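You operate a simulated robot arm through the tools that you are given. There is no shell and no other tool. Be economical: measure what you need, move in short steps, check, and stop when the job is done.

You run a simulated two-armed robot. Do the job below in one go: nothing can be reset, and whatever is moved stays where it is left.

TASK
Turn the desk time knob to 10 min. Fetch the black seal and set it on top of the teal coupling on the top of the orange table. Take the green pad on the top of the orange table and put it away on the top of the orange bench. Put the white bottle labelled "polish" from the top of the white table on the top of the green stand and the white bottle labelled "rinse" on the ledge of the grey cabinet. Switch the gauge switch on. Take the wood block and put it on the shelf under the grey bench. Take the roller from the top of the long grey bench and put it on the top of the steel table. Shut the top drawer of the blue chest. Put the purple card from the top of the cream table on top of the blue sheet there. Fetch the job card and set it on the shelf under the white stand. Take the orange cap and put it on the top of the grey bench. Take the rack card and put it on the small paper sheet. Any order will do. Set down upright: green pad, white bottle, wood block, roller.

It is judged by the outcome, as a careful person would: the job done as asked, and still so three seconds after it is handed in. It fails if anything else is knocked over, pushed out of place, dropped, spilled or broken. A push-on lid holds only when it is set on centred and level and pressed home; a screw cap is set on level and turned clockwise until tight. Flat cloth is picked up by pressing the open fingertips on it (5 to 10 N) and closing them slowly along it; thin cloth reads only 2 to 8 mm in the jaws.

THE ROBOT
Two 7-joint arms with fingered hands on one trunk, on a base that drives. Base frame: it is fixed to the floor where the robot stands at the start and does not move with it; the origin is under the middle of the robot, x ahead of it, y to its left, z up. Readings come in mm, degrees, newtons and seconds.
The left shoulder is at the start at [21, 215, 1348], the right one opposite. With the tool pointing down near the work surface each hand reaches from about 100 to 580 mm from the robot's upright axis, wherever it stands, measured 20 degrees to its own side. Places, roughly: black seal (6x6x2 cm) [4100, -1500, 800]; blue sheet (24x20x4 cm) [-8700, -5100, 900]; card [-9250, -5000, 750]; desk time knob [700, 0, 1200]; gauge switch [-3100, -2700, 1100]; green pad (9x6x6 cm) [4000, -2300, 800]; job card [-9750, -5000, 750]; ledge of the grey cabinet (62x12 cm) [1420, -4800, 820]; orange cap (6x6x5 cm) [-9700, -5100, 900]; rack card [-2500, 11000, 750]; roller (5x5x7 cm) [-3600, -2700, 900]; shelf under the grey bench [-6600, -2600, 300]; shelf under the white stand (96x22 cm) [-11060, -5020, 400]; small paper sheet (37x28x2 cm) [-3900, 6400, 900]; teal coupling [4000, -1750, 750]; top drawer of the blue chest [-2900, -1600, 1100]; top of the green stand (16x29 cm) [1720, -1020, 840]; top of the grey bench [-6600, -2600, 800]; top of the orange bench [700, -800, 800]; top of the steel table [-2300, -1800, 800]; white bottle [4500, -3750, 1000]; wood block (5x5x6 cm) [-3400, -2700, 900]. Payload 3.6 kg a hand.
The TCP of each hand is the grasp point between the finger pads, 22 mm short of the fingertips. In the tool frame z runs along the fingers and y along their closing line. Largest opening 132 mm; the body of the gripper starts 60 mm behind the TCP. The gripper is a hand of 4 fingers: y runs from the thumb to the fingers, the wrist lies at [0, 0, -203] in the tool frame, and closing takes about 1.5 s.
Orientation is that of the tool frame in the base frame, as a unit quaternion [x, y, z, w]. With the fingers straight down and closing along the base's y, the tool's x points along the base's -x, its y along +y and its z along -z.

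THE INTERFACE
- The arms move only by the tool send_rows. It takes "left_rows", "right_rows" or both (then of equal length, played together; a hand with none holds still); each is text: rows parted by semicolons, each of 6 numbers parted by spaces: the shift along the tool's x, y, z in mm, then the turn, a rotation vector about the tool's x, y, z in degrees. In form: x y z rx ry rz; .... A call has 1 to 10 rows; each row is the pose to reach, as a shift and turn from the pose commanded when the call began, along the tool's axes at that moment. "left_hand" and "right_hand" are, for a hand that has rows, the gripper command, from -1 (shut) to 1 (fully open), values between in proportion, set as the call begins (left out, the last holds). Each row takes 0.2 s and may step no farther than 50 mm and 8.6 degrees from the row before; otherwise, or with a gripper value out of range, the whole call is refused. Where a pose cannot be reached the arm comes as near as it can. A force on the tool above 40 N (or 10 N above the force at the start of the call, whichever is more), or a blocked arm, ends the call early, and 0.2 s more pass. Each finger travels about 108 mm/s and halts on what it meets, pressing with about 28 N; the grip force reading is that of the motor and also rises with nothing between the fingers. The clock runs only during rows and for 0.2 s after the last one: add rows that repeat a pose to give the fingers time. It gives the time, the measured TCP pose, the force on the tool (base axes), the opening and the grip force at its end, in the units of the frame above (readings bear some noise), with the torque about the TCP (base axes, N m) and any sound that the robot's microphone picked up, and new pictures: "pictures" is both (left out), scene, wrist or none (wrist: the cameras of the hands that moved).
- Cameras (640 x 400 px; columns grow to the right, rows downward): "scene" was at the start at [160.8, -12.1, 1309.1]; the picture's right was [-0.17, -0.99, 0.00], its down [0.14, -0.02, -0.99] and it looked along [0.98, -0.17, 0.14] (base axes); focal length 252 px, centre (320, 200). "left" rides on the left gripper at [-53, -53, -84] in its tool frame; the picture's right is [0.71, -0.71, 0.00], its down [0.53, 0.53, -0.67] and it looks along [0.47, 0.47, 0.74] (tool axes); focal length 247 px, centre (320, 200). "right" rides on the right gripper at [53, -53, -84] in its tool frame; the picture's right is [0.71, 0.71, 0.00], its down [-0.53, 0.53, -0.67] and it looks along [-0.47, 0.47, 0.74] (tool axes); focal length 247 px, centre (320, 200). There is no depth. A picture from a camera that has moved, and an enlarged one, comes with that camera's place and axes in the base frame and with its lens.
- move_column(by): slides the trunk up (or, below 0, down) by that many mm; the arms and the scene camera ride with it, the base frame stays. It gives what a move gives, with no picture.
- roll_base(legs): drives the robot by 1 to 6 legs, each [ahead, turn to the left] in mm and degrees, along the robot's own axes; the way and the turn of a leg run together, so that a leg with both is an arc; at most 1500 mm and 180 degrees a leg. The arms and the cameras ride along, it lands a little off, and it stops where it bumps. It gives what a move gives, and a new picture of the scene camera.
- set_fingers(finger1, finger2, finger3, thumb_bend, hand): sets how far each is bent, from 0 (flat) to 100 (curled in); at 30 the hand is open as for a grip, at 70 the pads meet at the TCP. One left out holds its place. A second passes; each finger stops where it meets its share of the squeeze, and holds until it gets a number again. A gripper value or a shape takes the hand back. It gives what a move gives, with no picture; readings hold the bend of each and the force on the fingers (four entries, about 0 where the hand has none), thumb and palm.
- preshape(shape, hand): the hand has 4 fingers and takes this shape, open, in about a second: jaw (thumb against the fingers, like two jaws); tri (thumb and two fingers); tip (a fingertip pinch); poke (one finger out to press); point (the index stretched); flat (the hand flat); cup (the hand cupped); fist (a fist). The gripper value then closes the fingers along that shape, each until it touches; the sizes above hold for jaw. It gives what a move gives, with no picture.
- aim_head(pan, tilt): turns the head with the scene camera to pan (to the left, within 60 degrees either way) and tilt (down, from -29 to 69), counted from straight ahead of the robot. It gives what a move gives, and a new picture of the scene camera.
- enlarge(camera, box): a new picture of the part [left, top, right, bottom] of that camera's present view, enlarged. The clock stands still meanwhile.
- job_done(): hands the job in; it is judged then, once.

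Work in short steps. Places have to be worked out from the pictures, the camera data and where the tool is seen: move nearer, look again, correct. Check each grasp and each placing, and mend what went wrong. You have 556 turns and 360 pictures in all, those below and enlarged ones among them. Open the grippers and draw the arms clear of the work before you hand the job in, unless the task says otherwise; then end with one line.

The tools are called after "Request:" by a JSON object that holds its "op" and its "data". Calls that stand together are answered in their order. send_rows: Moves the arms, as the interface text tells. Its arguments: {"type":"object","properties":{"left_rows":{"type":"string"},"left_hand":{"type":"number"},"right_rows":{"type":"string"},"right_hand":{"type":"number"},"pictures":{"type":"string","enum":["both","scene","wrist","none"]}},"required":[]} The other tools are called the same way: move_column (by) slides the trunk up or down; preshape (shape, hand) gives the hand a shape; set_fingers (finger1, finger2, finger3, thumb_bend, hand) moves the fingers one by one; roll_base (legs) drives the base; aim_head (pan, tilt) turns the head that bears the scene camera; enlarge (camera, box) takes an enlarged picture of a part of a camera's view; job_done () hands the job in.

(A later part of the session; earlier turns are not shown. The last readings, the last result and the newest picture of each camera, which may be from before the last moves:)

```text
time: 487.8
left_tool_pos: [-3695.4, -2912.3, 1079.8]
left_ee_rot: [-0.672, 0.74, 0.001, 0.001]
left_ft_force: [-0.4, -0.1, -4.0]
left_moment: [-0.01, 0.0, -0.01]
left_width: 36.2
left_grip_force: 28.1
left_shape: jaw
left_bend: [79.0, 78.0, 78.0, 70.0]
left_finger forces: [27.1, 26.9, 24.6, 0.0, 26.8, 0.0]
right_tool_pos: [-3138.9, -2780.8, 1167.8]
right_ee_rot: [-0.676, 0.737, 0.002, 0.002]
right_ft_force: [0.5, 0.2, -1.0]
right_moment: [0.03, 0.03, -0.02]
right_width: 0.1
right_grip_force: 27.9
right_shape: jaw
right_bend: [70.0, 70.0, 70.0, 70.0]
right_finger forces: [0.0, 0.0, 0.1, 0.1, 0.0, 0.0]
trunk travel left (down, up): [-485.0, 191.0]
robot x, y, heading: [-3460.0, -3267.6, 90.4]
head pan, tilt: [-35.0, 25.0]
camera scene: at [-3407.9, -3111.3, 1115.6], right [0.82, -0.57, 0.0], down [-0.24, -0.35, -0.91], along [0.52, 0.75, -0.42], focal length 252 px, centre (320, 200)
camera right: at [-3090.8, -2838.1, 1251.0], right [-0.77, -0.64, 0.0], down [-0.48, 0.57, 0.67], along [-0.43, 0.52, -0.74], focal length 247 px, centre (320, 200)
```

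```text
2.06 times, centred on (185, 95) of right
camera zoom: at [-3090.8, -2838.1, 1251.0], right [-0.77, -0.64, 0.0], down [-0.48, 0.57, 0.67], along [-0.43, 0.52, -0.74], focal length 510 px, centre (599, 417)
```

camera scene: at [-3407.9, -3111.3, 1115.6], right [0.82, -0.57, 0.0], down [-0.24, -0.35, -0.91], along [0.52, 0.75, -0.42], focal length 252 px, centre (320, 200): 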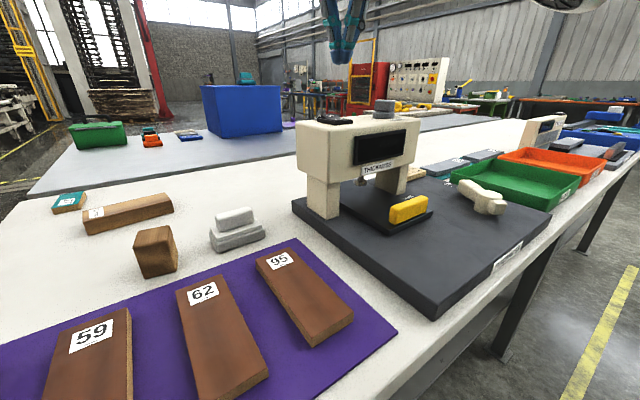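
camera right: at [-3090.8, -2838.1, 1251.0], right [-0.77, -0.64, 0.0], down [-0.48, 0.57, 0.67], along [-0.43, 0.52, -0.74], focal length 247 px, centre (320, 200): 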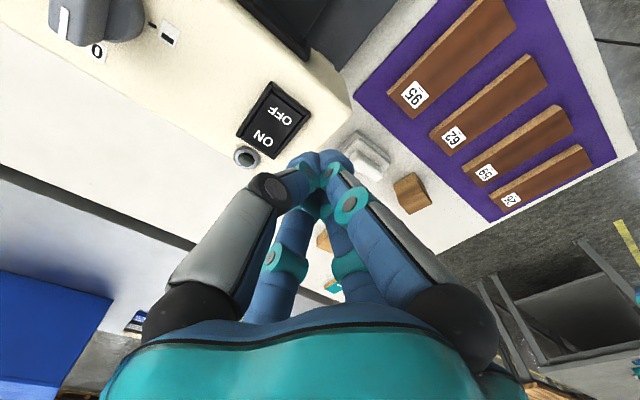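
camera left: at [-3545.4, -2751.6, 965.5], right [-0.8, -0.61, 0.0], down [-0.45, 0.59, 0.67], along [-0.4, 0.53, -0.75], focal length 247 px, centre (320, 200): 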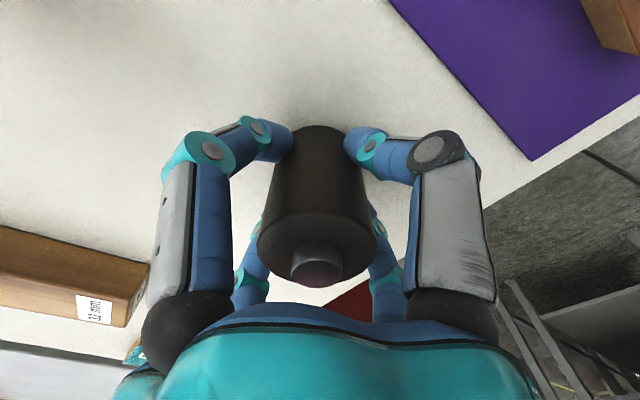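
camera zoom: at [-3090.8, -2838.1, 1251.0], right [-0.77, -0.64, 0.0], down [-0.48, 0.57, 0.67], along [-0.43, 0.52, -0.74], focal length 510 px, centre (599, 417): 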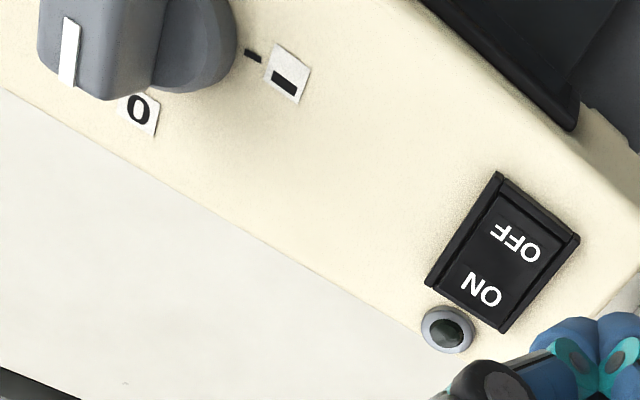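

The gauge switch is the rocker at about (-3118,-2738), ON half away from me at y≈-2722, with a dark lamp beside it. I move the closed fingertips above the ON half and lower close.

Request:
{"op": "send_rows", "data": {"right_rows": "-30 -8 10 0 0 0; -60 -15 30 0 0 0; -60 -15 55 0 0 0; -60 -15 68 0 0 0; -60 -15 68 0 0 0", "pictures": "wrist"}}

Request:
{"op": "enlarge", "data": {"camera": "right", "box": [230, 80, 410, 200]}}

```text
time: 489.0
left_tool_pos: [-3693.6, -2912.1, 1080.8]
left_ee_rot: [-0.672, 0.74, 0.001, 0.001]
left_ft_force: [1.5, -0.3, -3.7]
left_moment: [-0.01, 0.0, 0.0]
left_width: 36.7
left_grip_force: 28.3
left_shape: jaw
left_bend: [79.0, 78.0, 78.0, 70.0]
left_finger forces: [27.1, 27.0, 24.7, 0.0, 26.9, 0.1]
right_tool_pos: [-3119.0, -2724.4, 1099.2]
right_ee_rot: [-0.674, 0.738, 0.004, 0.003]
right_ft_force: [0.5, 0.4, 0.2]
right_moment: [0.02, 0.0, 0.01]
right_width: 0.0
right_grip_force: 28.2
right_shape: jaw
right_bend: [70.0, 70.0, 70.0, 70.0]
right_finger forces: [0.0, 0.0, 0.0, 0.0, 0.1, 0.0]
trunk travel left (down, up): [-485.0, 191.0]
robot x, y, heading: [-3459.6, -3265.7, 90.4]
head pan, tilt: [-35.0, 25.0]
camera right: at [-3071.3, -2781.8, 1183.4], right [-0.77, -0.64, 0.0], down [-0.48, 0.57, 0.67], along [-0.43, 0.52, -0.74], focal length 247 px, centre (320, 200)
```

right: 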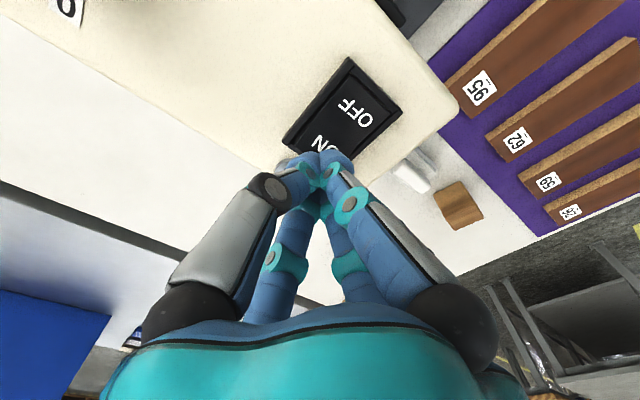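

```text
3.33 times, centred on (320, 140) of right
camera zoom: at [-3071.3, -2781.8, 1183.4], right [-0.77, -0.64, 0.0], down [-0.48, 0.57, 0.67], along [-0.43, 0.52, -0.74], focal length 823 px, centre (320, 400)
```

zoom: 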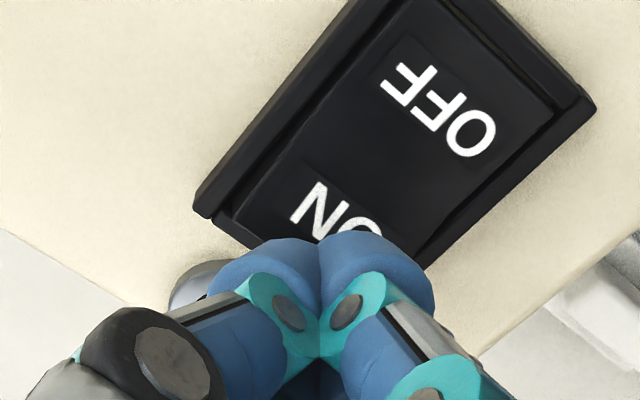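

The axis points at the ON end of the rocker. I press down gently.

Request:
{"op": "send_rows", "data": {"right_rows": "2 0 12 0 0 0; 2 0 18 0 0 0; 2 0 22 0 0 0; 2 0 25 0 0 0; 2 0 25 0 0 0", "pictures": "none"}}

```text
time: 489.9
left_tool_pos: [-3693.5, -2912.3, 1080.8]
left_ee_rot: [-0.673, 0.74, 0.0, 0.0]
left_ft_force: [0.0, 0.3, -3.7]
left_moment: [-0.02, 0.01, 0.01]
left_width: 36.3
left_grip_force: 27.7
left_shape: jaw
left_bend: [79.0, 78.0, 78.0, 70.0]
left_finger forces: [27.2, 26.9, 24.5, 0.0, 26.9, 0.0]
right_tool_pos: [-3118.0, -2722.5, 1085.5]
right_ee_rot: [-0.675, 0.738, 0.01, 0.007]
right_ft_force: [0.3, -1.5, 11.9]
right_moment: [-0.15, -0.04, -0.03]
right_width: 0.0
right_grip_force: 27.7
right_shape: jaw
right_bend: [70.0, 70.0, 70.0, 70.0]
right_finger forces: [0.0, 0.0, 0.0, 0.1, 0.0, 0.0]
trunk travel left (down, up): [-485.0, 191.0]
robot x, y, heading: [-3460.6, -3265.4, 90.3]
head pan, tilt: [-35.0, 25.0]
stopped in row 4 (right hand): the force on the tool passed its limit at 42 N (the readings are from after the stop); the commanded pose is now the measured one
```

Pressed to 42 N at the stop. I rise and step back to see rocker and lamp.

Request:
{"op": "send_rows", "data": {"right_rows": "0 0 -15 0 0 0; 0 0 -50 0 0 0; 45 10 -70 0 0 0; 80 15 -80 0 0 0", "pictures": "none"}}

Request:
{"op": "enlarge", "data": {"camera": "right", "box": [180, 20, 420, 180]}}

```text
refused: row 3 steps farther than a row can; nothing moved
```

```text
2.50 times, centred on (300, 100) of right
camera zoom: at [-3070.2, -2782.1, 1168.2], right [-0.77, -0.64, -0.01], down [-0.47, 0.56, 0.68], along [-0.43, 0.53, -0.73], focal length 617 px, centre (370, 450)
```

zoom: 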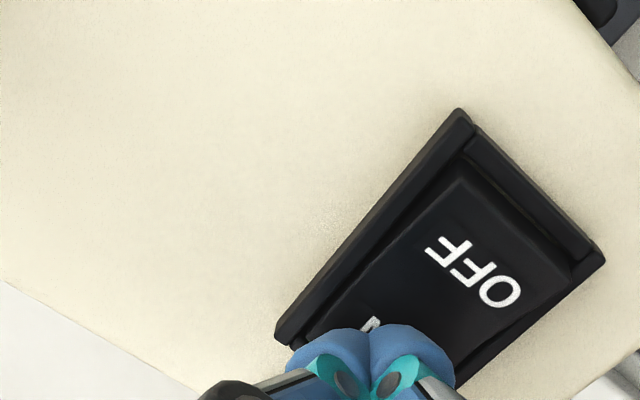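

The OFF half now stands raised. I resend the retreat.

Request:
{"op": "send_rows", "data": {"right_rows": "0 0 -15 0 0 0; 0 0 -50 0 0 0; 35 10 -75 0 0 0; 70 15 -90 0 0 0", "pictures": "none"}}

Request:
{"op": "enlarge", "data": {"camera": "right", "box": [180, 20, 420, 180]}}

```text
time: 490.9
left_tool_pos: [-3694.0, -2913.0, 1081.7]
left_ee_rot: [-0.672, 0.74, 0.0, 0.0]
left_ft_force: [0.4, -0.2, -2.9]
left_moment: [-0.01, -0.02, 0.0]
left_width: 36.3
left_grip_force: 27.9
left_shape: jaw
left_bend: [79.0, 78.0, 78.0, 70.0]
left_finger forces: [27.2, 27.0, 24.6, 0.0, 26.9, 0.0]
right_tool_pos: [-3141.6, -2795.9, 1171.9]
right_ee_rot: [-0.674, 0.739, 0.008, 0.006]
right_ft_force: [-0.5, -0.3, 0.2]
right_moment: [0.01, -0.03, -0.01]
right_width: 0.4
right_grip_force: 27.7
right_shape: jaw
right_bend: [70.0, 70.0, 70.0, 70.0]
right_finger forces: [0.0, 0.1, 0.1, 0.1, 0.1, 0.0]
trunk travel left (down, up): [-485.0, 191.0]
robot x, y, heading: [-3458.2, -3264.5, 90.4]
head pan, tilt: [-35.0, 25.0]
```

```text
2.50 times, centred on (300, 100) of right
camera zoom: at [-3093.5, -2854.8, 1255.3], right [-0.77, -0.64, -0.01], down [-0.47, 0.56, 0.68], along [-0.43, 0.53, -0.73], focal length 617 px, centre (370, 450)
```

zoom: 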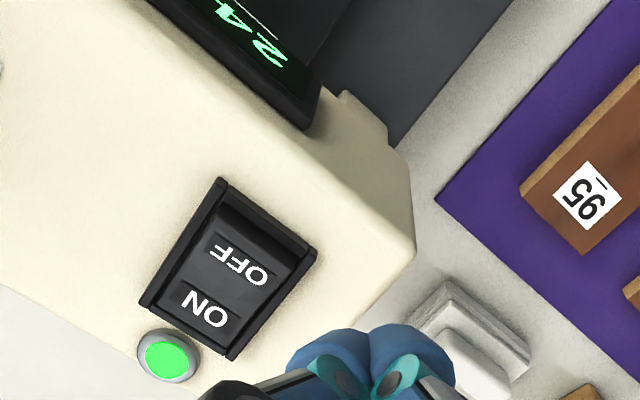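

Gauge is on: green lamp and display lit. I go back over the block to pick it up.

Request:
{"op": "send_rows", "data": {"right_rows": "-8 45 0 0 0 0; -16 90 10 0 0 0; -24 135 20 0 0 0; -32 180 30 0 0 0; -40 220 55 0 0 0; -48 255 85 0 0 0; -56 285 120 0 0 0; -60 299 165 0 0 0; -60 299 210 0 0 0; -60 299 250 0 0 0", "right_hand": 0.35, "pictures": "wrist"}}

```text
time: 493.1
left_tool_pos: [-3693.9, -2912.1, 1081.6]
left_ee_rot: [-0.673, 0.739, 0.001, 0.0]
left_ft_force: [0.1, -1.1, -3.6]
left_moment: [0.02, 0.02, -0.02]
left_width: 36.6
left_grip_force: 28.4
left_shape: jaw
left_bend: [79.0, 78.0, 78.0, 70.0]
left_finger forces: [27.0, 26.9, 24.5, 0.1, 26.8, 0.1]
right_tool_pos: [-3433.4, -2698.8, 923.3]
right_ee_rot: [-0.674, 0.739, 0.008, 0.005]
right_ft_force: [-0.5, -0.2, -0.4]
right_moment: [0.01, 0.0, -0.02]
right_width: 89.2
right_grip_force: 0.1
right_shape: jaw
right_bend: [29.0, 29.0, 29.0, 69.0]
right_finger forces: [0.0, 0.0, 0.1, 0.1, 0.1, 0.1]
trunk travel left (down, up): [-485.0, 191.0]
robot x, y, heading: [-3460.0, -3267.1, 90.4]
head pan, tilt: [-35.0, 25.0]
camera right: at [-3386.0, -2758.1, 1006.2], right [-0.77, -0.64, -0.01], down [-0.47, 0.56, 0.68], along [-0.43, 0.53, -0.73], focal length 247 px, centre (320, 200)
```

right: 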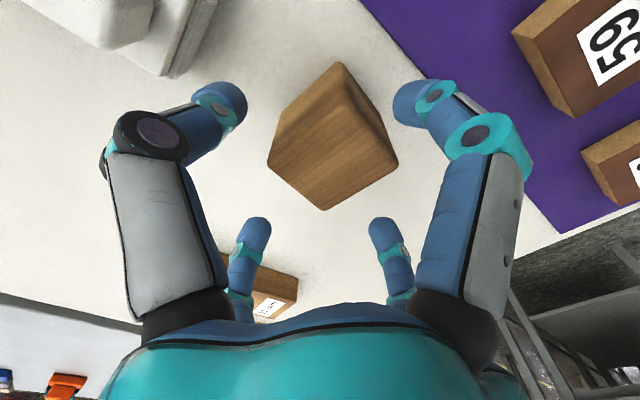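

10 mm too far; I correct, descend and close.

Request:
{"op": "send_rows", "data": {"right_rows": "9 0 5 0 0 0; 9 0 28 0 0 0; 9 0 49 0 0 0; 9 0 49 0 0 0", "pictures": "none"}}

Request:
{"op": "send_rows", "data": {"right_rows": "0 0 0 0 0 0; 0 0 0 0 0 0; 0 0 0 0 0 0; 0 0 0 0 0 0; 0 0 0 0 0 0; 0 0 0 0 0 0; 0 0 -40 0 0 0; 0 0 -80 0 0 0; 0 0 -120 0 0 0; 0 0 -160 0 0 0", "right_hand": -1, "pictures": "wrist"}}

```text
time: 494.1
left_tool_pos: [-3693.1, -2913.3, 1081.5]
left_ee_rot: [-0.673, 0.74, 0.001, -0.001]
left_ft_force: [0.8, 0.8, -2.5]
left_moment: [-0.01, 0.03, 0.0]
left_width: 36.2
left_grip_force: 27.9
left_shape: jaw
left_bend: [79.0, 78.0, 78.0, 70.0]
left_finger forces: [27.1, 26.9, 24.6, 0.0, 26.8, 0.0]
right_tool_pos: [-3433.4, -2709.7, 876.7]
right_ee_rot: [-0.674, 0.738, 0.009, 0.006]
right_ft_force: [2.0, -0.9, 10.6]
right_moment: [-0.57, 0.01, 0.08]
right_width: 88.7
right_grip_force: 0.0
right_shape: jaw
right_bend: [26.0, 29.0, 29.0, 69.0]
right_finger forces: [10.7, 0.0, 0.0, 0.0, 0.1, 0.1]
trunk travel left (down, up): [-485.0, 191.0]
robot x, y, heading: [-3459.8, -3268.2, 90.6]
head pan, tilt: [-35.0, 25.0]
```

```text
time: 496.3
left_tool_pos: [-3693.3, -2912.2, 1080.9]
left_ee_rot: [-0.673, 0.74, 0.002, 0.0]
left_ft_force: [0.5, 0.0, -3.6]
left_moment: [-0.04, 0.01, -0.03]
left_width: 36.8
left_grip_force: 28.9
left_shape: jaw
left_bend: [79.0, 78.0, 78.0, 70.0]
left_finger forces: [27.0, 26.9, 24.7, 0.0, 26.8, 0.0]
right_tool_pos: [-3431.7, -2713.1, 1034.8]
right_ee_rot: [-0.674, 0.738, 0.008, 0.006]
right_ft_force: [0.0, -0.2, -0.8]
right_moment: [-0.01, 0.0, 0.02]
right_width: 41.6
right_grip_force: 27.3
right_shape: jaw
right_bend: [82.0, 79.0, 79.0, 70.0]
right_finger forces: [19.3, 27.2, 26.1, 0.0, 28.7, 0.0]
trunk travel left (down, up): [-485.0, 191.0]
robot x, y, heading: [-3457.1, -3267.5, 90.6]
head pan, tilt: [-35.0, 25.0]
camera right: at [-3384.4, -2772.0, 1117.2], right [-0.77, -0.64, -0.01], down [-0.47, 0.56, 0.68], along [-0.43, 0.53, -0.73], focal length 247 px, centre (320, 200)
```

right: 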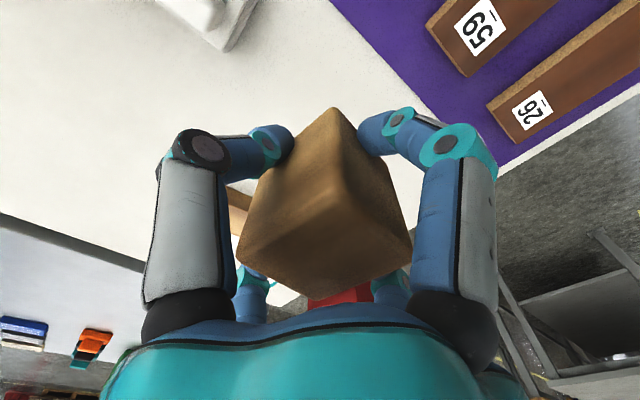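

Block is held. I raise the trunk, tuck the right hand and head out west around the column.

Request:
{"op": "move_column", "data": {"by": 120}}

Request:
{"op": "send_rows", "data": {"right_rows": "25 -30 -10 0 0 0; 50 -60 -20 0 0 0; 75 -90 -30 0 0 0; 100 -120 -40 0 0 0; 125 -150 -45 0 0 0", "pictures": "none"}}

Request:
{"op": "roll_base", "data": {"legs": [[-330, 0], [0, 56], [1400, 0], [190, 0]]}}

```text
time: 497.8
left_tool_pos: [-3693.7, -2911.5, 1199.4]
left_ee_rot: [-0.673, 0.74, 0.001, 0.0]
left_ft_force: [0.1, -0.8, -3.4]
left_moment: [-0.03, 0.0, -0.01]
left_width: 36.7
left_grip_force: 27.9
left_shape: jaw
left_bend: [79.0, 78.0, 78.0, 70.0]
left_finger forces: [27.1, 26.9, 24.7, 0.1, 26.8, 0.0]
right_tool_pos: [-3432.1, -2711.7, 1154.5]
right_ee_rot: [-0.675, 0.738, 0.006, 0.005]
right_ft_force: [0.1, 0.8, 0.0]
right_moment: [-0.01, 0.04, -0.02]
right_width: 41.3
right_grip_force: 28.1
right_shape: jaw
right_bend: [82.0, 79.0, 79.0, 70.0]
right_finger forces: [19.4, 27.2, 26.1, 0.0, 28.7, 0.0]
trunk travel left (down, up): [-605.0, 71.0]
robot x, y, heading: [-3459.4, -3266.0, 90.4]
head pan, tilt: [-35.0, 25.0]
```

```text
time: 499.0
left_tool_pos: [-3693.8, -2912.8, 1201.3]
left_ee_rot: [-0.672, 0.74, 0.0, 0.0]
left_ft_force: [0.3, -0.2, -2.5]
left_moment: [-0.01, 0.01, 0.0]
left_width: 36.4
left_grip_force: 28.8
left_shape: jaw
left_bend: [79.0, 78.0, 78.0, 70.0]
left_finger forces: [27.0, 26.8, 24.8, 0.0, 26.8, 0.0]
right_tool_pos: [-3293.0, -2853.1, 1195.3]
right_ee_rot: [-0.674, 0.739, 0.007, 0.005]
right_ft_force: [0.3, -0.7, -0.8]
right_moment: [0.06, 0.0, -0.01]
right_width: 41.4
right_grip_force: 27.7
right_shape: jaw
right_bend: [82.0, 79.0, 79.0, 70.0]
right_finger forces: [18.9, 27.3, 26.2, 0.0, 28.5, 0.0]
trunk travel left (down, up): [-605.0, 71.0]
robot x, y, heading: [-3459.5, -3263.3, 90.4]
head pan, tilt: [-35.0, 25.0]
```

```text
time: 503.5
left_tool_pos: [-3883.3, -3562.9, 1200.2]
left_ee_rot: [0.93, -0.366, -0.001, 0.0]
left_ft_force: [-1.2, -0.5, -3.2]
left_moment: [0.01, -0.03, 0.0]
left_width: 36.6
left_grip_force: 27.6
left_shape: jaw
left_bend: [79.0, 79.0, 78.0, 70.0]
left_finger forces: [29.1, 27.1, 24.3, 0.1, 26.8, 0.0]
right_tool_pos: [-3687.8, -3211.3, 1195.9]
right_ee_rot: [0.931, -0.366, -0.009, -0.004]
right_ft_force: [-0.3, 0.6, -0.4]
right_moment: [0.01, -0.01, -0.02]
right_width: 41.0
right_grip_force: 28.3
right_shape: jaw
right_bend: [82.0, 79.0, 79.0, 70.0]
right_finger forces: [18.8, 27.8, 26.2, 0.0, 28.7, 0.0]
trunk travel left (down, up): [-605.0, 71.0]
robot x, y, heading: [-3430.1, -3558.8, 143.7]
head pan, tilt: [-35.0, 25.0]
stopped in leg 2: the robot was blocked; the commanded pose is now the measured one
camera scene: at [-3525.9, -3429.3, 1236.5], right [0.95, 0.33, 0.0], down [0.14, -0.4, -0.91], along [-0.29, 0.86, -0.42], focal length 252 px, centre (320, 200)
```

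scene: 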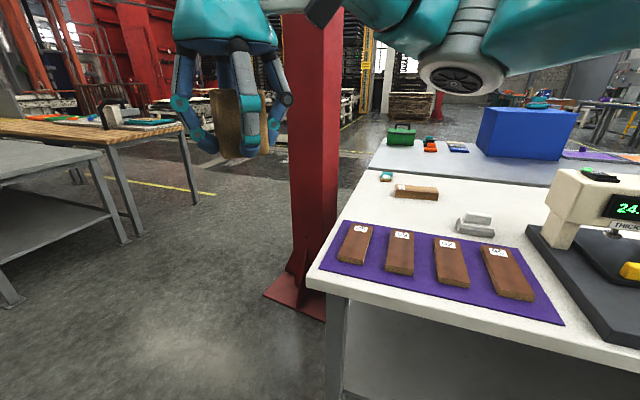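

I carry on: forward along this heading, then turn right.

Request:
{"op": "roll_base", "data": {"legs": [[1450, 0], [230, 0], [0, -50]]}}

Request:
{"op": "roll_base", "data": {"legs": [[1450, 0], [180, 0], [0, -45]]}}

```text
time: 514.9
left_tool_pos: [-5096.5, -2203.2, 1203.6]
left_ee_rot: [-0.692, 0.722, 0.002, -0.002]
left_ft_force: [0.8, 0.0, -2.9]
left_moment: [0.0, 0.01, -0.01]
left_width: 36.3
left_grip_force: 28.0
left_shape: jaw
left_bend: [78.0, 79.0, 79.0, 70.0]
left_finger forces: [28.4, 27.1, 24.8, 0.0, 26.6, 0.0]
right_tool_pos: [-4699.9, -2120.8, 1196.5]
right_ee_rot: [-0.694, 0.72, 0.008, 0.004]
right_ft_force: [1.6, -0.6, -1.1]
right_moment: [0.0, 0.06, 0.01]
right_width: 40.6
right_grip_force: 28.3
right_shape: jaw
right_bend: [82.0, 79.0, 79.0, 70.0]
right_finger forces: [18.7, 27.7, 26.2, 0.0, 28.7, 0.0]
trunk travel left (down, up): [-605.0, 71.0]
robot x, y, heading: [-4848.8, -2544.4, 95.1]
head pan, tilt: [-35.0, 25.0]
stopped in leg 3: the robot was blocked; the commanded pose is now the measured one
camera scene: at [-4804.1, -2387.5, 1236.2], right [0.87, -0.5, 0.0], down [-0.21, -0.37, -0.91], along [0.45, 0.78, -0.43], focal length 252 px, centre (320, 200)
```

scene: 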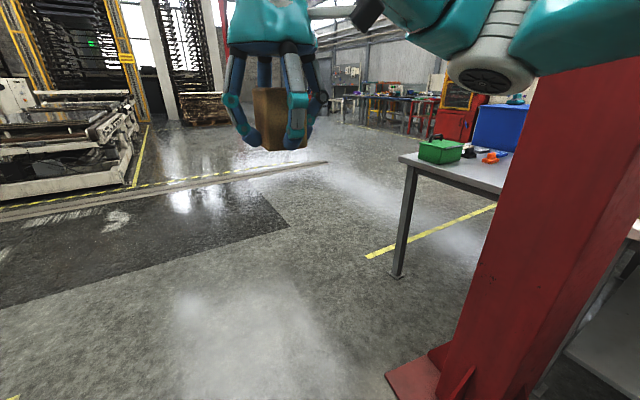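

```text
time: 525.4
left_tool_pos: [-4925.2, -498.7, 1201.7]
left_ee_rot: [-0.359, 0.933, 0.0, 0.0]
left_ft_force: [-0.8, 0.1, -3.6]
left_moment: [0.0, -0.01, 0.0]
left_width: 36.3
left_grip_force: 28.0
left_shape: jaw
left_bend: [78.0, 79.0, 79.0, 70.0]
left_finger forces: [28.3, 26.8, 23.9, 0.0, 25.9, 0.0]
right_tool_pos: [-4590.4, -723.6, 1197.4]
right_ee_rot: [-0.361, 0.933, 0.004, 0.006]
right_ft_force: [0.0, 0.4, -0.7]
right_moment: [-0.04, -0.01, 0.01]
right_width: 40.7
right_grip_force: 28.2
right_shape: jaw
right_bend: [82.0, 79.0, 79.0, 70.0]
right_finger forces: [18.6, 27.7, 25.9, 0.0, 28.6, 0.0]
trunk travel left (down, up): [-605.0, 71.0]
robot x, y, heading: [-5021.2, -892.8, 49.6]
head pan, tilt: [-35.0, 25.0]
camera scene: at [-4882.6, -812.0, 1236.4], right [0.25, -0.97, 0.0], down [-0.41, -0.11, -0.91], along [0.88, 0.23, -0.42], focal length 252 px, centre (320, 200)
```

scene: 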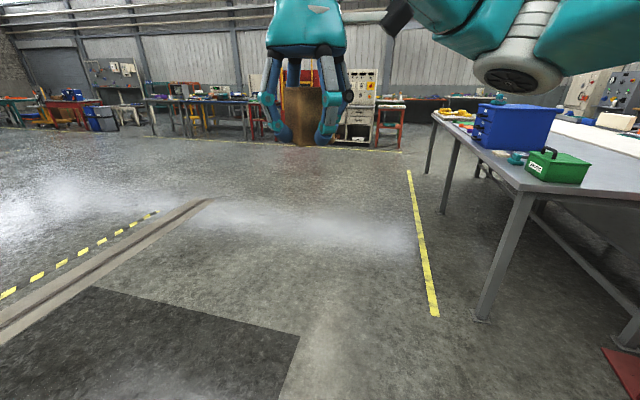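

I drive east along the lane to x≈-3640 and turn to face the steel table's west end.

Request:
{"op": "roll_base", "data": {"legs": [[0, -50], [1380, 0]]}}

Request:
{"op": "roll_base", "data": {"legs": [[0, -45]]}}

Request:
{"op": "roll_base", "data": {"legs": [[0, -45]]}}

Request:
{"op": "aim_head", "data": {"pan": 10, "tilt": 30}}

```text
time: 528.3
left_tool_pos: [-4655.1, -717.3, 1204.9]
left_ee_rot: [0.068, 0.998, 0.003, 0.001]
left_ft_force: [-0.2, -0.1, -2.8]
left_moment: [0.03, -0.01, -0.03]
left_width: 36.1
left_grip_force: 28.3
left_shape: jaw
left_bend: [78.0, 79.0, 79.0, 70.0]
left_finger forces: [27.9, 27.3, 25.2, 0.0, 26.3, 0.1]
right_tool_pos: [-4610.9, -1118.3, 1197.6]
right_ee_rot: [0.066, 0.998, 0.003, 0.009]
right_ft_force: [-0.1, -1.2, -1.4]
right_moment: [0.02, -0.01, 0.03]
right_width: 40.6
right_grip_force: 27.9
right_shape: jaw
right_bend: [82.0, 79.0, 79.0, 70.0]
right_finger forces: [18.6, 27.8, 25.8, 0.0, 28.8, 0.0]
trunk travel left (down, up): [-605.0, 71.0]
robot x, y, heading: [-5019.2, -855.6, 0.8]
head pan, tilt: [-35.0, 25.0]
stopped in leg 2: the robot was blocked; the commanded pose is now the measured one
camera scene: at [-4867.3, -907.7, 1236.3], right [-0.57, -0.82, 0.0], down [-0.35, 0.24, -0.91], along [0.75, -0.51, -0.43], focal length 252 px, centre (320, 200)
```

scene: 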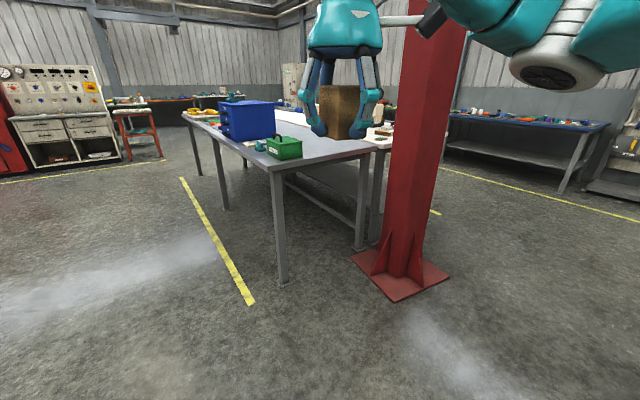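

```text
time: 530.9
left_tool_pos: [-4663.3, -1015.4, 1202.8]
left_ee_rot: [0.445, 0.896, 0.001, 0.001]
left_ft_force: [-0.1, -0.1, -3.1]
left_moment: [-0.01, 0.03, 0.02]
left_width: 35.8
left_grip_force: 27.8
left_shape: jaw
left_bend: [78.0, 79.0, 79.0, 70.0]
left_finger forces: [27.6, 27.1, 24.3, 0.1, 25.8, 0.0]
right_tool_pos: [-4914.6, -1327.5, 1199.1]
right_ee_rot: [0.443, 0.897, -0.002, 0.009]
right_ft_force: [-0.4, -0.2, 0.1]
right_moment: [0.01, -0.01, -0.04]
right_width: 40.4
right_grip_force: 28.3
right_shape: jaw
right_bend: [82.0, 79.0, 79.0, 70.0]
right_finger forces: [18.5, 27.7, 25.8, 0.1, 28.7, 0.1]
trunk travel left (down, up): [-605.0, 71.0]
robot x, y, heading: [-4994.4, -832.1, -44.8]
head pan, tilt: [-35.0, 25.0]
camera scene: at [-4922.5, -971.0, 1236.4], right [-0.98, -0.18, 0.0], down [-0.08, 0.42, -0.91], along [0.16, -0.89, -0.42], focal length 252 px, centre (320, 200)
```

scene: 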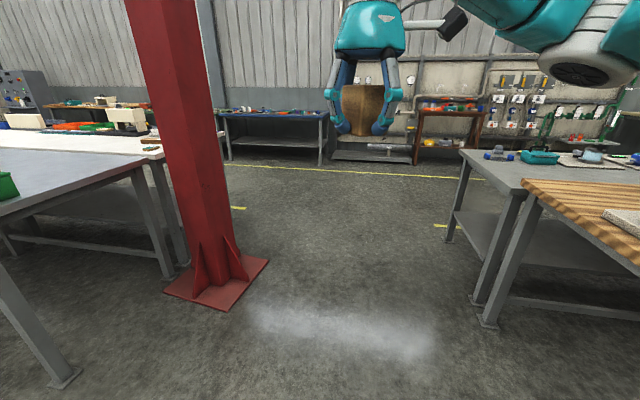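

```text
time: 533.4
left_tool_pos: [-4895.5, -1197.6, 1204.2]
left_ee_rot: [0.759, 0.651, 0.002, 0.0]
left_ft_force: [0.3, 0.3, -3.4]
left_moment: [0.01, -0.01, -0.01]
left_width: 36.2
left_grip_force: 27.8
left_shape: jaw
left_bend: [78.0, 78.0, 79.0, 70.0]
left_finger forces: [28.0, 26.9, 24.0, 0.0, 26.2, 0.1]
right_tool_pos: [-5296.9, -1234.6, 1198.9]
right_ee_rot: [0.757, 0.654, -0.007, 0.007]
right_ft_force: [0.2, -0.9, 0.1]
right_moment: [-0.01, 0.02, 0.04]
right_width: 40.4
right_grip_force: 28.0
right_shape: jaw
right_bend: [82.0, 79.0, 79.0, 70.0]
right_finger forces: [18.6, 27.5, 25.7, 0.0, 28.7, 0.0]
trunk travel left (down, up): [-605.0, 71.0]
robot x, y, heading: [-4954.7, -827.1, -89.8]
head pan, tilt: [-35.0, 25.0]
camera scene: at [-5008.5, -980.9, 1236.2], right [-0.82, 0.57, 0.0], down [0.24, 0.35, -0.91], along [-0.52, -0.74, -0.42], focal length 252 px, centre (320, 200)
```

scene: 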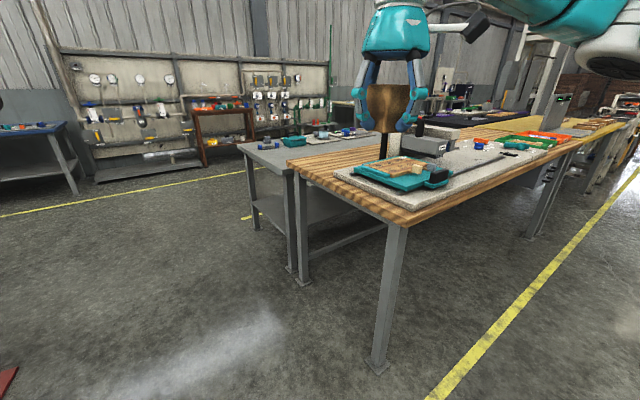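

```text
time: 534.5
left_tool_pos: [-4896.3, -1195.3, 1205.4]
left_ee_rot: [0.759, 0.652, 0.0, 0.002]
left_ft_force: [0.0, 0.8, -2.7]
left_moment: [0.03, 0.01, 0.01]
left_width: 35.8
left_grip_force: 27.9
left_shape: jaw
left_bend: [78.0, 78.0, 79.0, 70.0]
left_finger forces: [28.1, 27.2, 25.1, 0.0, 26.5, 0.0]
right_tool_pos: [-5298.8, -1233.3, 1200.5]
right_ee_rot: [0.757, 0.654, -0.006, 0.009]
right_ft_force: [-0.2, 0.1, -2.1]
right_moment: [0.01, 0.01, 0.01]
right_width: 40.4
right_grip_force: 27.9
right_shape: jaw
right_bend: [82.0, 79.0, 79.0, 70.0]
right_finger forces: [18.7, 27.8, 25.5, 0.0, 28.9, 0.1]
trunk travel left (down, up): [-605.0, 71.0]
robot x, y, heading: [-4955.2, -831.9, -89.8]
head pan, tilt: [10.0, 30.0]
camera scene: at [-4941.2, -992.2, 1228.5], right [-0.98, -0.17, 0.0], down [-0.09, 0.49, -0.87], along [0.15, -0.85, -0.5], focal length 252 px, centre (320, 200)
```

scene: 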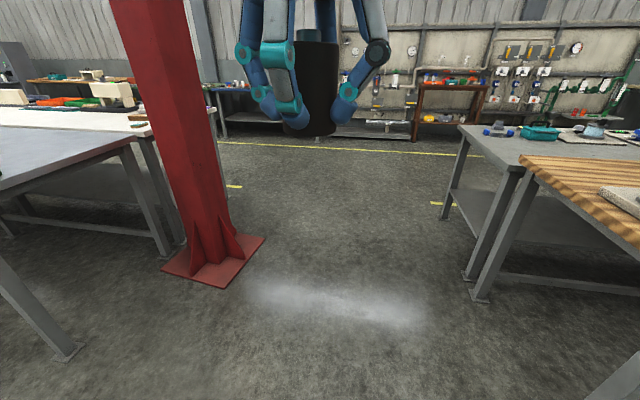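

The forward leg did not run, so I'm still at x≈-4955. I turn back east in steps and drive there.

Request:
{"op": "roll_base", "data": {"legs": [[0, 44]]}}

Request:
{"op": "roll_base", "data": {"legs": [[0, 43], [1000, 0], [270, 0]]}}

```text
time: 536.9
left_tool_pos: [-4660.5, -1054.7, 1205.4]
left_ee_rot: [0.467, 0.884, 0.001, 0.001]
left_ft_force: [1.0, -0.7, -4.1]
left_moment: [-0.01, 0.06, 0.02]
left_width: 35.9
left_grip_force: 27.7
left_shape: jaw
left_bend: [78.0, 78.0, 79.0, 70.0]
left_finger forces: [29.1, 27.0, 23.2, 0.0, 26.0, 0.1]
right_tool_pos: [-4929.4, -1355.9, 1200.7]
right_ee_rot: [0.465, 0.885, -0.003, 0.009]
right_ft_force: [-0.9, -0.5, -0.7]
right_moment: [0.03, 0.01, 0.02]
right_width: 40.2
right_grip_force: 27.9
right_shape: jaw
right_bend: [82.0, 79.0, 79.0, 70.0]
right_finger forces: [18.4, 27.3, 25.5, 0.0, 28.7, 0.0]
trunk travel left (down, up): [-605.0, 71.0]
robot x, y, heading: [-4981.7, -852.7, -47.0]
head pan, tilt: [10.0, 30.0]
camera scene: at [-4856.5, -960.9, 1228.3], right [-0.6, -0.8, 0.0], down [-0.4, 0.3, -0.87], along [0.69, -0.52, -0.5], focal length 252 px, centre (320, 200)
```

scene: 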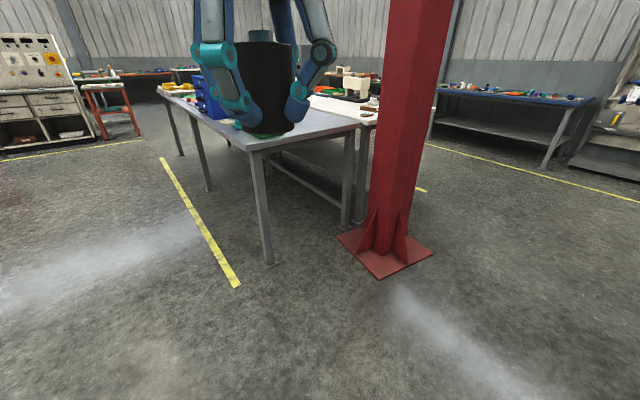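

```text
time: 545.7
left_tool_pos: [-3336.5, -872.1, 1205.5]
left_ee_rot: [0.109, 0.994, 0.003, 0.001]
left_ft_force: [-0.5, -0.1, -4.0]
left_moment: [-0.01, 0.03, -0.04]
left_width: 35.9
left_grip_force: 28.4
left_shape: jaw
left_bend: [47.0, 79.0, 79.0, 70.0]
left_finger forces: [29.6, 26.7, 22.9, 0.0, 24.8, 0.0]
right_tool_pos: [-3327.2, -1275.4, 1201.2]
right_ee_rot: [0.107, 0.994, 0.002, 0.01]
right_ft_force: [0.5, -1.2, -0.3]
right_moment: [0.07, -0.02, -0.02]
right_width: 40.3
right_grip_force: 27.6
right_shape: jaw
right_bend: [82.0, 79.0, 79.0, 70.0]
right_finger forces: [18.6, 27.7, 25.3, 0.0, 28.5, 0.0]
trunk travel left (down, up): [-605.0, 71.0]
robot x, y, heading: [-3704.7, -942.5, -3.7]
head pan, tilt: [10.0, 30.0]
camera scene: at [-3542.7, -935.7, 1228.4], right [0.11, -0.99, 0.0], down [-0.5, -0.05, -0.87], along [0.86, 0.09, -0.5], focal length 252 px, centre (320, 200)
```

scene: 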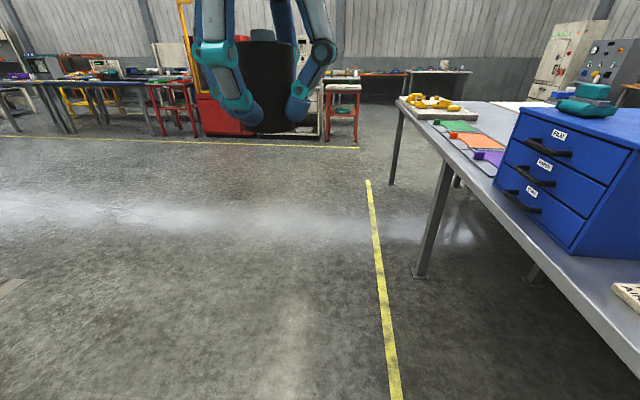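

Now I turn right in two calls to face the table.

Request:
{"op": "roll_base", "data": {"legs": [[60, 0], [0, -43]]}}

Request:
{"op": "roll_base", "data": {"legs": [[0, -43]]}}

```text
time: 548.7
left_tool_pos: [-3329.0, -1149.0, 1204.6]
left_ee_rot: [0.465, 0.885, 0.002, 0.003]
left_ft_force: [-0.5, 0.7, -2.9]
left_moment: [0.01, 0.04, 0.03]
left_width: 35.7
left_grip_force: 27.8
left_shape: jaw
left_bend: [47.0, 79.0, 79.0, 70.0]
left_finger forces: [29.9, 26.4, 22.7, 0.0, 24.3, 0.1]
right_tool_pos: [-3596.9, -1451.2, 1199.9]
right_ee_rot: [0.464, 0.886, -0.002, 0.009]
right_ft_force: [0.3, 0.4, -1.1]
right_moment: [0.02, 0.02, -0.06]
right_width: 40.0
right_grip_force: 27.5
right_shape: jaw
right_bend: [82.0, 79.0, 79.0, 70.0]
right_finger forces: [18.3, 27.3, 25.2, 0.0, 28.3, 0.0]
trunk travel left (down, up): [-605.0, 71.0]
robot x, y, heading: [-3628.7, -925.3, -46.3]
head pan, tilt: [10.0, 30.0]
camera scene: at [-3501.8, -1032.4, 1228.4], right [-0.6, -0.8, 0.0], down [-0.4, 0.3, -0.87], along [0.7, -0.52, -0.5], focal length 252 px, centre (320, 200)
```

scene: 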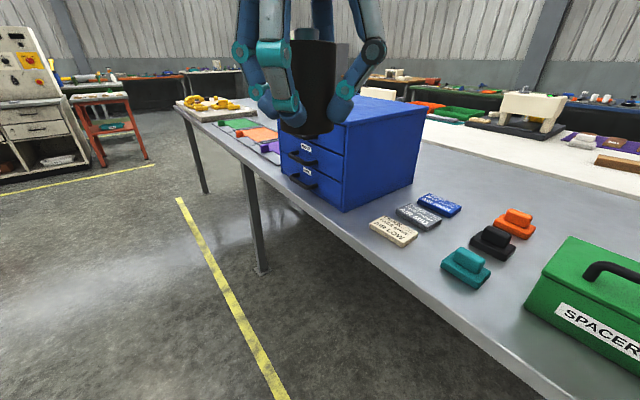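

```text
time: 551.1
left_tool_pos: [-3563.9, -1293.8, 1206.4]
left_ee_rot: [0.759, 0.651, 0.002, 0.001]
left_ft_force: [-0.5, -0.6, -3.8]
left_moment: [0.03, -0.01, -0.01]
left_width: 35.7
left_grip_force: 28.2
left_shape: jaw
left_bend: [47.0, 79.0, 79.0, 70.0]
left_finger forces: [29.2, 26.4, 22.6, 0.1, 25.2, 0.0]
right_tool_pos: [-3966.4, -1330.2, 1200.1]
right_ee_rot: [0.758, 0.652, -0.005, 0.008]
right_ft_force: [-0.5, -1.1, -1.0]
right_moment: [0.03, -0.02, 0.0]
right_width: 40.1
right_grip_force: 27.3
right_shape: jaw
right_bend: [82.0, 79.0, 79.0, 70.0]
right_finger forces: [18.4, 27.1, 25.1, 0.1, 28.4, 0.0]
trunk travel left (down, up): [-605.0, 71.0]
robot x, y, heading: [-3587.5, -923.8, -89.2]
head pan, tilt: [10.0, 30.0]
camera scene: at [-3573.3, -1090.1, 1228.2], right [-0.98, -0.18, 0.0], down [-0.09, 0.49, -0.86], along [0.16, -0.85, -0.5], focal length 252 px, centre (320, 200)
```

scene: 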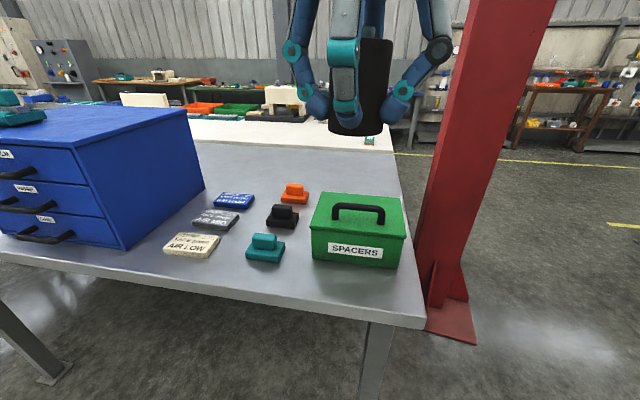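

The space behind the SPACERS box, about (-3530,-1720), is free. I drive forward 215 and lower the trunk 150.

Request:
{"op": "roll_base", "data": {"legs": [[215, 0]]}}

Request:
{"op": "move_column", "data": {"by": -150}}

```text
time: 552.8
left_tool_pos: [-3562.4, -1512.0, 1206.8]
left_ee_rot: [0.759, 0.651, 0.0, 0.003]
left_ft_force: [-0.3, -0.3, -3.6]
left_moment: [0.03, 0.02, 0.0]
left_width: 35.8
left_grip_force: 27.4
left_shape: jaw
left_bend: [47.0, 79.0, 79.0, 70.0]
left_finger forces: [29.0, 26.5, 23.8, 0.0, 25.8, 0.0]
right_tool_pos: [-3964.2, -1546.8, 1201.6]
right_ee_rot: [0.758, 0.652, -0.006, 0.008]
right_ft_force: [-0.2, 0.0, -0.3]
right_moment: [0.0, 0.01, -0.03]
right_width: 39.9
right_grip_force: 28.3
right_shape: jaw
right_bend: [82.0, 79.0, 79.0, 70.0]
right_finger forces: [18.5, 27.5, 25.0, 0.1, 28.8, 0.0]
trunk travel left (down, up): [-605.0, 71.0]
robot x, y, heading: [-3590.8, -1140.9, -89.5]
head pan, tilt: [10.0, 30.0]
camera scene: at [-3571.5, -1308.2, 1228.3], right [-0.98, -0.18, 0.0], down [-0.09, 0.49, -0.87], along [0.16, -0.85, -0.5], focal length 252 px, centre (320, 200)
```

scene: 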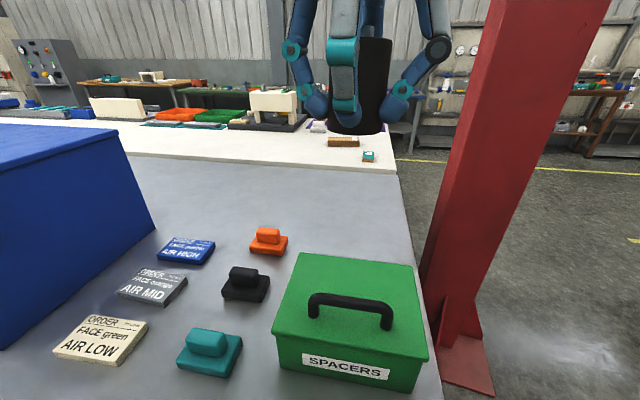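

```text
time: 554.5
left_tool_pos: [-3562.6, -1510.9, 1058.3]
left_ee_rot: [0.76, 0.65, 0.001, 0.003]
left_ft_force: [-0.7, 0.5, -2.9]
left_moment: [0.0, 0.03, -0.02]
left_width: 35.8
left_grip_force: 27.7
left_shape: jaw
left_bend: [47.0, 79.0, 79.0, 70.0]
left_finger forces: [29.1, 26.5, 23.7, 0.0, 25.7, 0.1]
right_tool_pos: [-3964.7, -1546.2, 1051.8]
right_ee_rot: [0.758, 0.652, -0.007, 0.007]
right_ft_force: [0.6, 0.0, -0.8]
right_moment: [0.02, 0.0, 0.0]
right_width: 39.6
right_grip_force: 28.0
right_shape: jaw
right_bend: [82.0, 79.0, 79.0, 70.0]
right_finger forces: [18.7, 27.5, 25.1, 0.0, 28.8, 0.1]
trunk travel left (down, up): [-455.0, 221.0]
robot x, y, heading: [-3590.6, -1141.7, -89.4]
head pan, tilt: [10.0, 30.0]
```

I move the roller to (-3520,-1740), above the table.

Request:
{"op": "send_rows", "data": {"left_rows": "-44 15 0 0 0 0; -88 31 0 0 0 0; -132 46 0 0 0 0; -176 62 20 0 0 0; -220 77 50 0 0 0; -220 77 90 0 0 0; -220 77 110 0 0 0; -220 77 110 0 0 0", "pictures": "both"}}

```text
refused: row 4 steps farther than a row can; nothing moved
```

Request:
{"op": "send_rows", "data": {"left_rows": "-40 14 0 0 0 0; -80 28 0 0 0 0; -120 42 0 0 0 0; -160 56 10 0 0 0; -195 69 30 0 0 0; -220 77 65 0 0 0; -220 77 100 0 0 0; -220 77 112 0 0 0; -220 77 112 0 0 0", "pictures": "both"}}

```text
time: 556.5
left_tool_pos: [-3519.0, -1740.5, 945.7]
left_ee_rot: [0.759, 0.651, 0.001, 0.003]
left_ft_force: [-0.2, -0.3, -2.6]
left_moment: [0.03, 0.01, -0.03]
left_width: 35.9
left_grip_force: 27.9
left_shape: jaw
left_bend: [47.0, 79.0, 79.0, 70.0]
left_finger forces: [29.3, 26.5, 22.8, 0.1, 25.9, 0.0]
right_tool_pos: [-3965.7, -1546.4, 1051.6]
right_ee_rot: [0.758, 0.652, -0.006, 0.007]
right_ft_force: [0.5, -0.3, -1.7]
right_moment: [0.0, 0.0, -0.02]
right_width: 40.1
right_grip_force: 28.0
right_shape: jaw
right_bend: [82.0, 79.0, 79.0, 70.0]
right_finger forces: [18.6, 27.6, 25.1, 0.1, 28.8, 0.0]
trunk travel left (down, up): [-455.0, 221.0]
robot x, y, heading: [-3585.1, -1147.4, -89.8]
head pan, tilt: [10.0, 30.0]
camera scene: at [-3571.5, -1308.1, 1077.1], right [-0.98, -0.18, 0.0], down [-0.09, 0.49, -0.87], along [0.16, -0.85, -0.5], focal length 252 px, centre (320, 200)
camera left: at [-3580.4, -1784.8, 1030.2], right [-0.59, 0.81, 0.0], down [0.6, 0.44, 0.67], along [0.54, 0.39, -0.74], focal length 247 px, centre (320, 200)
```

scene: 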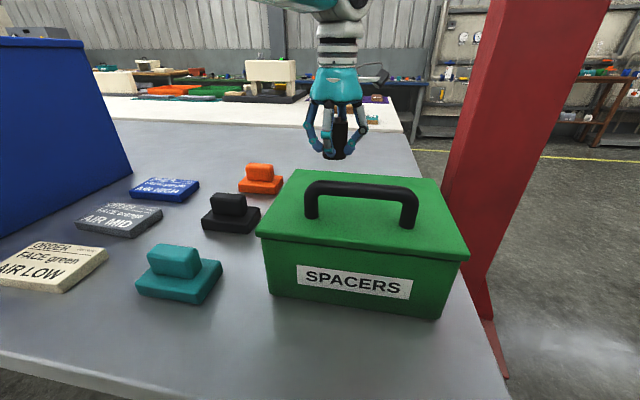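
left: 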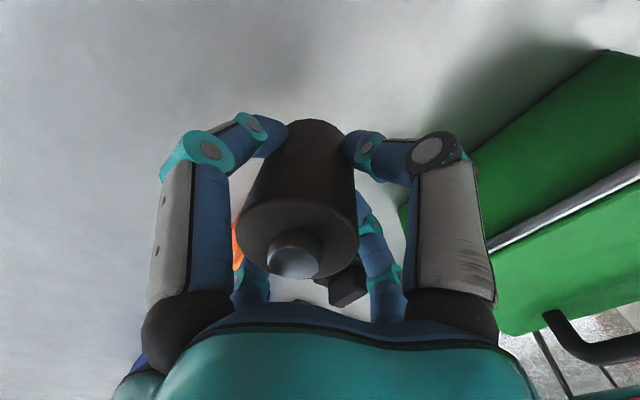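

Clear of the box, roller vertical. I lower it in steps to contact.

Request:
{"op": "send_rows", "data": {"left_rows": "0 0 12 0 0 0; 0 0 24 0 0 0; 0 0 30 0 0 0; 0 0 35 0 0 0; 0 0 40 0 0 0; 0 0 40 0 0 0", "pictures": "none"}}

```text
time: 557.9
left_tool_pos: [-3519.1, -1740.4, 906.6]
left_ee_rot: [0.759, 0.651, 0.002, 0.003]
left_ft_force: [-0.2, -1.0, -3.5]
left_moment: [0.06, 0.0, 0.04]
left_width: 36.1
left_grip_force: 27.6
left_shape: jaw
left_bend: [47.0, 79.0, 79.0, 70.0]
left_finger forces: [29.3, 26.4, 22.8, 0.0, 25.9, 0.1]
right_tool_pos: [-3965.3, -1545.7, 1052.0]
right_ee_rot: [0.758, 0.652, -0.006, 0.007]
right_ft_force: [-0.8, 0.1, -0.1]
right_moment: [-0.04, -0.02, 0.01]
right_width: 39.8
right_grip_force: 28.1
right_shape: jaw
right_bend: [82.0, 79.0, 79.0, 70.0]
right_finger forces: [18.6, 27.6, 25.0, 0.1, 28.7, 0.1]
trunk travel left (down, up): [-455.0, 221.0]
robot x, y, heading: [-3588.3, -1143.7, -89.3]
head pan, tilt: [10.0, 30.0]
```

Request:
{"op": "send_rows", "data": {"left_rows": "0 0 4 0 0 0; 0 0 8 0 0 0; 0 0 12 0 0 0; 0 0 16 0 0 0; 0 0 20 0 0 0; 0 0 20 0 0 0", "pictures": "none"}}

```text
time: 559.3
left_tool_pos: [-3519.3, -1741.2, 885.6]
left_ee_rot: [0.76, 0.65, 0.001, 0.002]
left_ft_force: [0.0, -0.3, -4.5]
left_moment: [0.01, -0.01, -0.02]
left_width: 36.1
left_grip_force: 28.1
left_shape: jaw
left_bend: [47.0, 79.0, 79.0, 70.0]
left_finger forces: [29.2, 26.4, 22.8, 0.0, 25.8, 0.0]
right_tool_pos: [-3964.6, -1546.9, 1052.1]
right_ee_rot: [0.758, 0.652, -0.006, 0.007]
right_ft_force: [0.1, 0.9, -0.4]
right_moment: [-0.01, -0.02, 0.01]
right_width: 39.7
right_grip_force: 28.0
right_shape: jaw
right_bend: [82.0, 79.0, 79.0, 70.0]
right_finger forces: [18.7, 27.6, 25.1, 0.0, 28.8, 0.0]
trunk travel left (down, up): [-455.0, 221.0]
robot x, y, heading: [-3585.3, -1142.5, -89.6]
head pan, tilt: [10.0, 30.0]
```

No contact yet (bottom at about 846). I keep lowering.

Request:
{"op": "send_rows", "data": {"left_rows": "0 0 3 0 0 0; 0 0 6 0 0 0; 0 0 9 0 0 0; 0 0 12 0 0 0; 0 0 15 0 0 0; 0 0 15 0 0 0", "pictures": "none"}}

```text
time: 560.6
left_tool_pos: [-3519.8, -1743.1, 880.1]
left_ee_rot: [0.76, 0.65, -0.004, 0.008]
left_ft_force: [-0.8, 5.1, 18.7]
left_moment: [0.05, 0.07, -0.02]
left_width: 36.4
left_grip_force: 28.2
left_shape: jaw
left_bend: [46.0, 79.0, 80.0, 69.0]
left_finger forces: [29.6, 29.6, 28.1, 0.0, 30.1, 0.1]
right_tool_pos: [-3964.0, -1545.2, 1053.1]
right_ee_rot: [0.758, 0.652, -0.007, 0.007]
right_ft_force: [-0.6, -0.6, 0.4]
right_moment: [0.01, -0.03, 0.01]
right_width: 39.9
right_grip_force: 27.8
right_shape: jaw
right_bend: [82.0, 79.0, 79.0, 70.0]
right_finger forces: [18.5, 27.6, 25.1, 0.0, 28.8, 0.0]
trunk travel left (down, up): [-455.0, 221.0]
robot x, y, heading: [-3590.1, -1144.7, -89.7]
head pan, tilt: [10.0, 30.0]
stopped in row 6 (left hand): the force on the tool passed its limit at 40 N (the readings are from after the stop); the commanded pose is now the measured one
```

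Contact. I ease up slightly, open modestly and lift straight up.

Request:
{"op": "send_rows", "data": {"left_rows": "0 0 -2 0 0 0; 0 0 -2 0 0 0; 0 0 -2 0 0 0; 0 0 -2 0 0 0; 0 0 -2 0 0 0; 0 0 -30 0 0 0; 0 0 -70 0 0 0; 0 0 -115 0 0 0; 0 0 -160 0 0 0; 0 0 -185 0 0 0", "left_hand": 0.2, "pictures": "wrist"}}

```text
time: 562.8
left_tool_pos: [-3521.4, -1739.8, 1063.4]
left_ee_rot: [0.759, 0.651, -0.001, 0.006]
left_ft_force: [0.1, 0.2, -0.7]
left_moment: [0.0, -0.04, -0.02]
left_width: 78.4
left_grip_force: 0.1
left_shape: jaw
left_bend: [32.0, 32.0, 32.0, 70.0]
left_finger forces: [0.0, 0.0, 0.0, 0.0, 0.0, 0.0]
right_tool_pos: [-3965.3, -1545.9, 1053.2]
right_ee_rot: [0.758, 0.652, -0.006, 0.007]
right_ft_force: [0.6, -0.3, -1.4]
right_moment: [0.01, 0.0, 0.01]
right_width: 39.8
right_grip_force: 27.8
right_shape: jaw
right_bend: [82.0, 79.0, 79.0, 70.0]
right_finger forces: [18.7, 27.7, 25.2, 0.0, 28.8, 0.0]
trunk travel left (down, up): [-455.0, 221.0]
robot x, y, heading: [-3591.8, -1148.3, -89.8]
head pan, tilt: [10.0, 30.0]
camera left: at [-3583.0, -1783.5, 1148.1], right [-0.59, 0.81, -0.01], down [0.6, 0.45, 0.67], along [0.54, 0.39, -0.75], focal length 247 px, centre (320, 200)
```

left: 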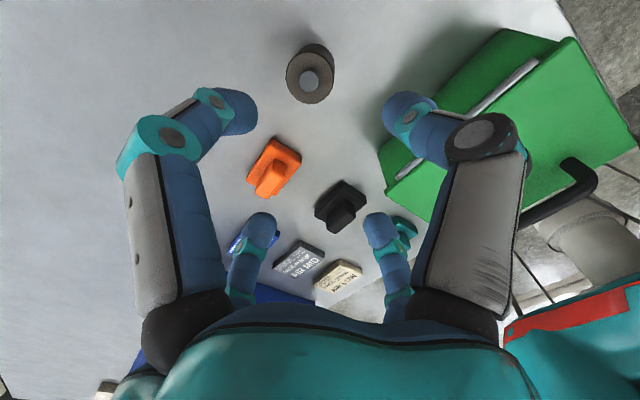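

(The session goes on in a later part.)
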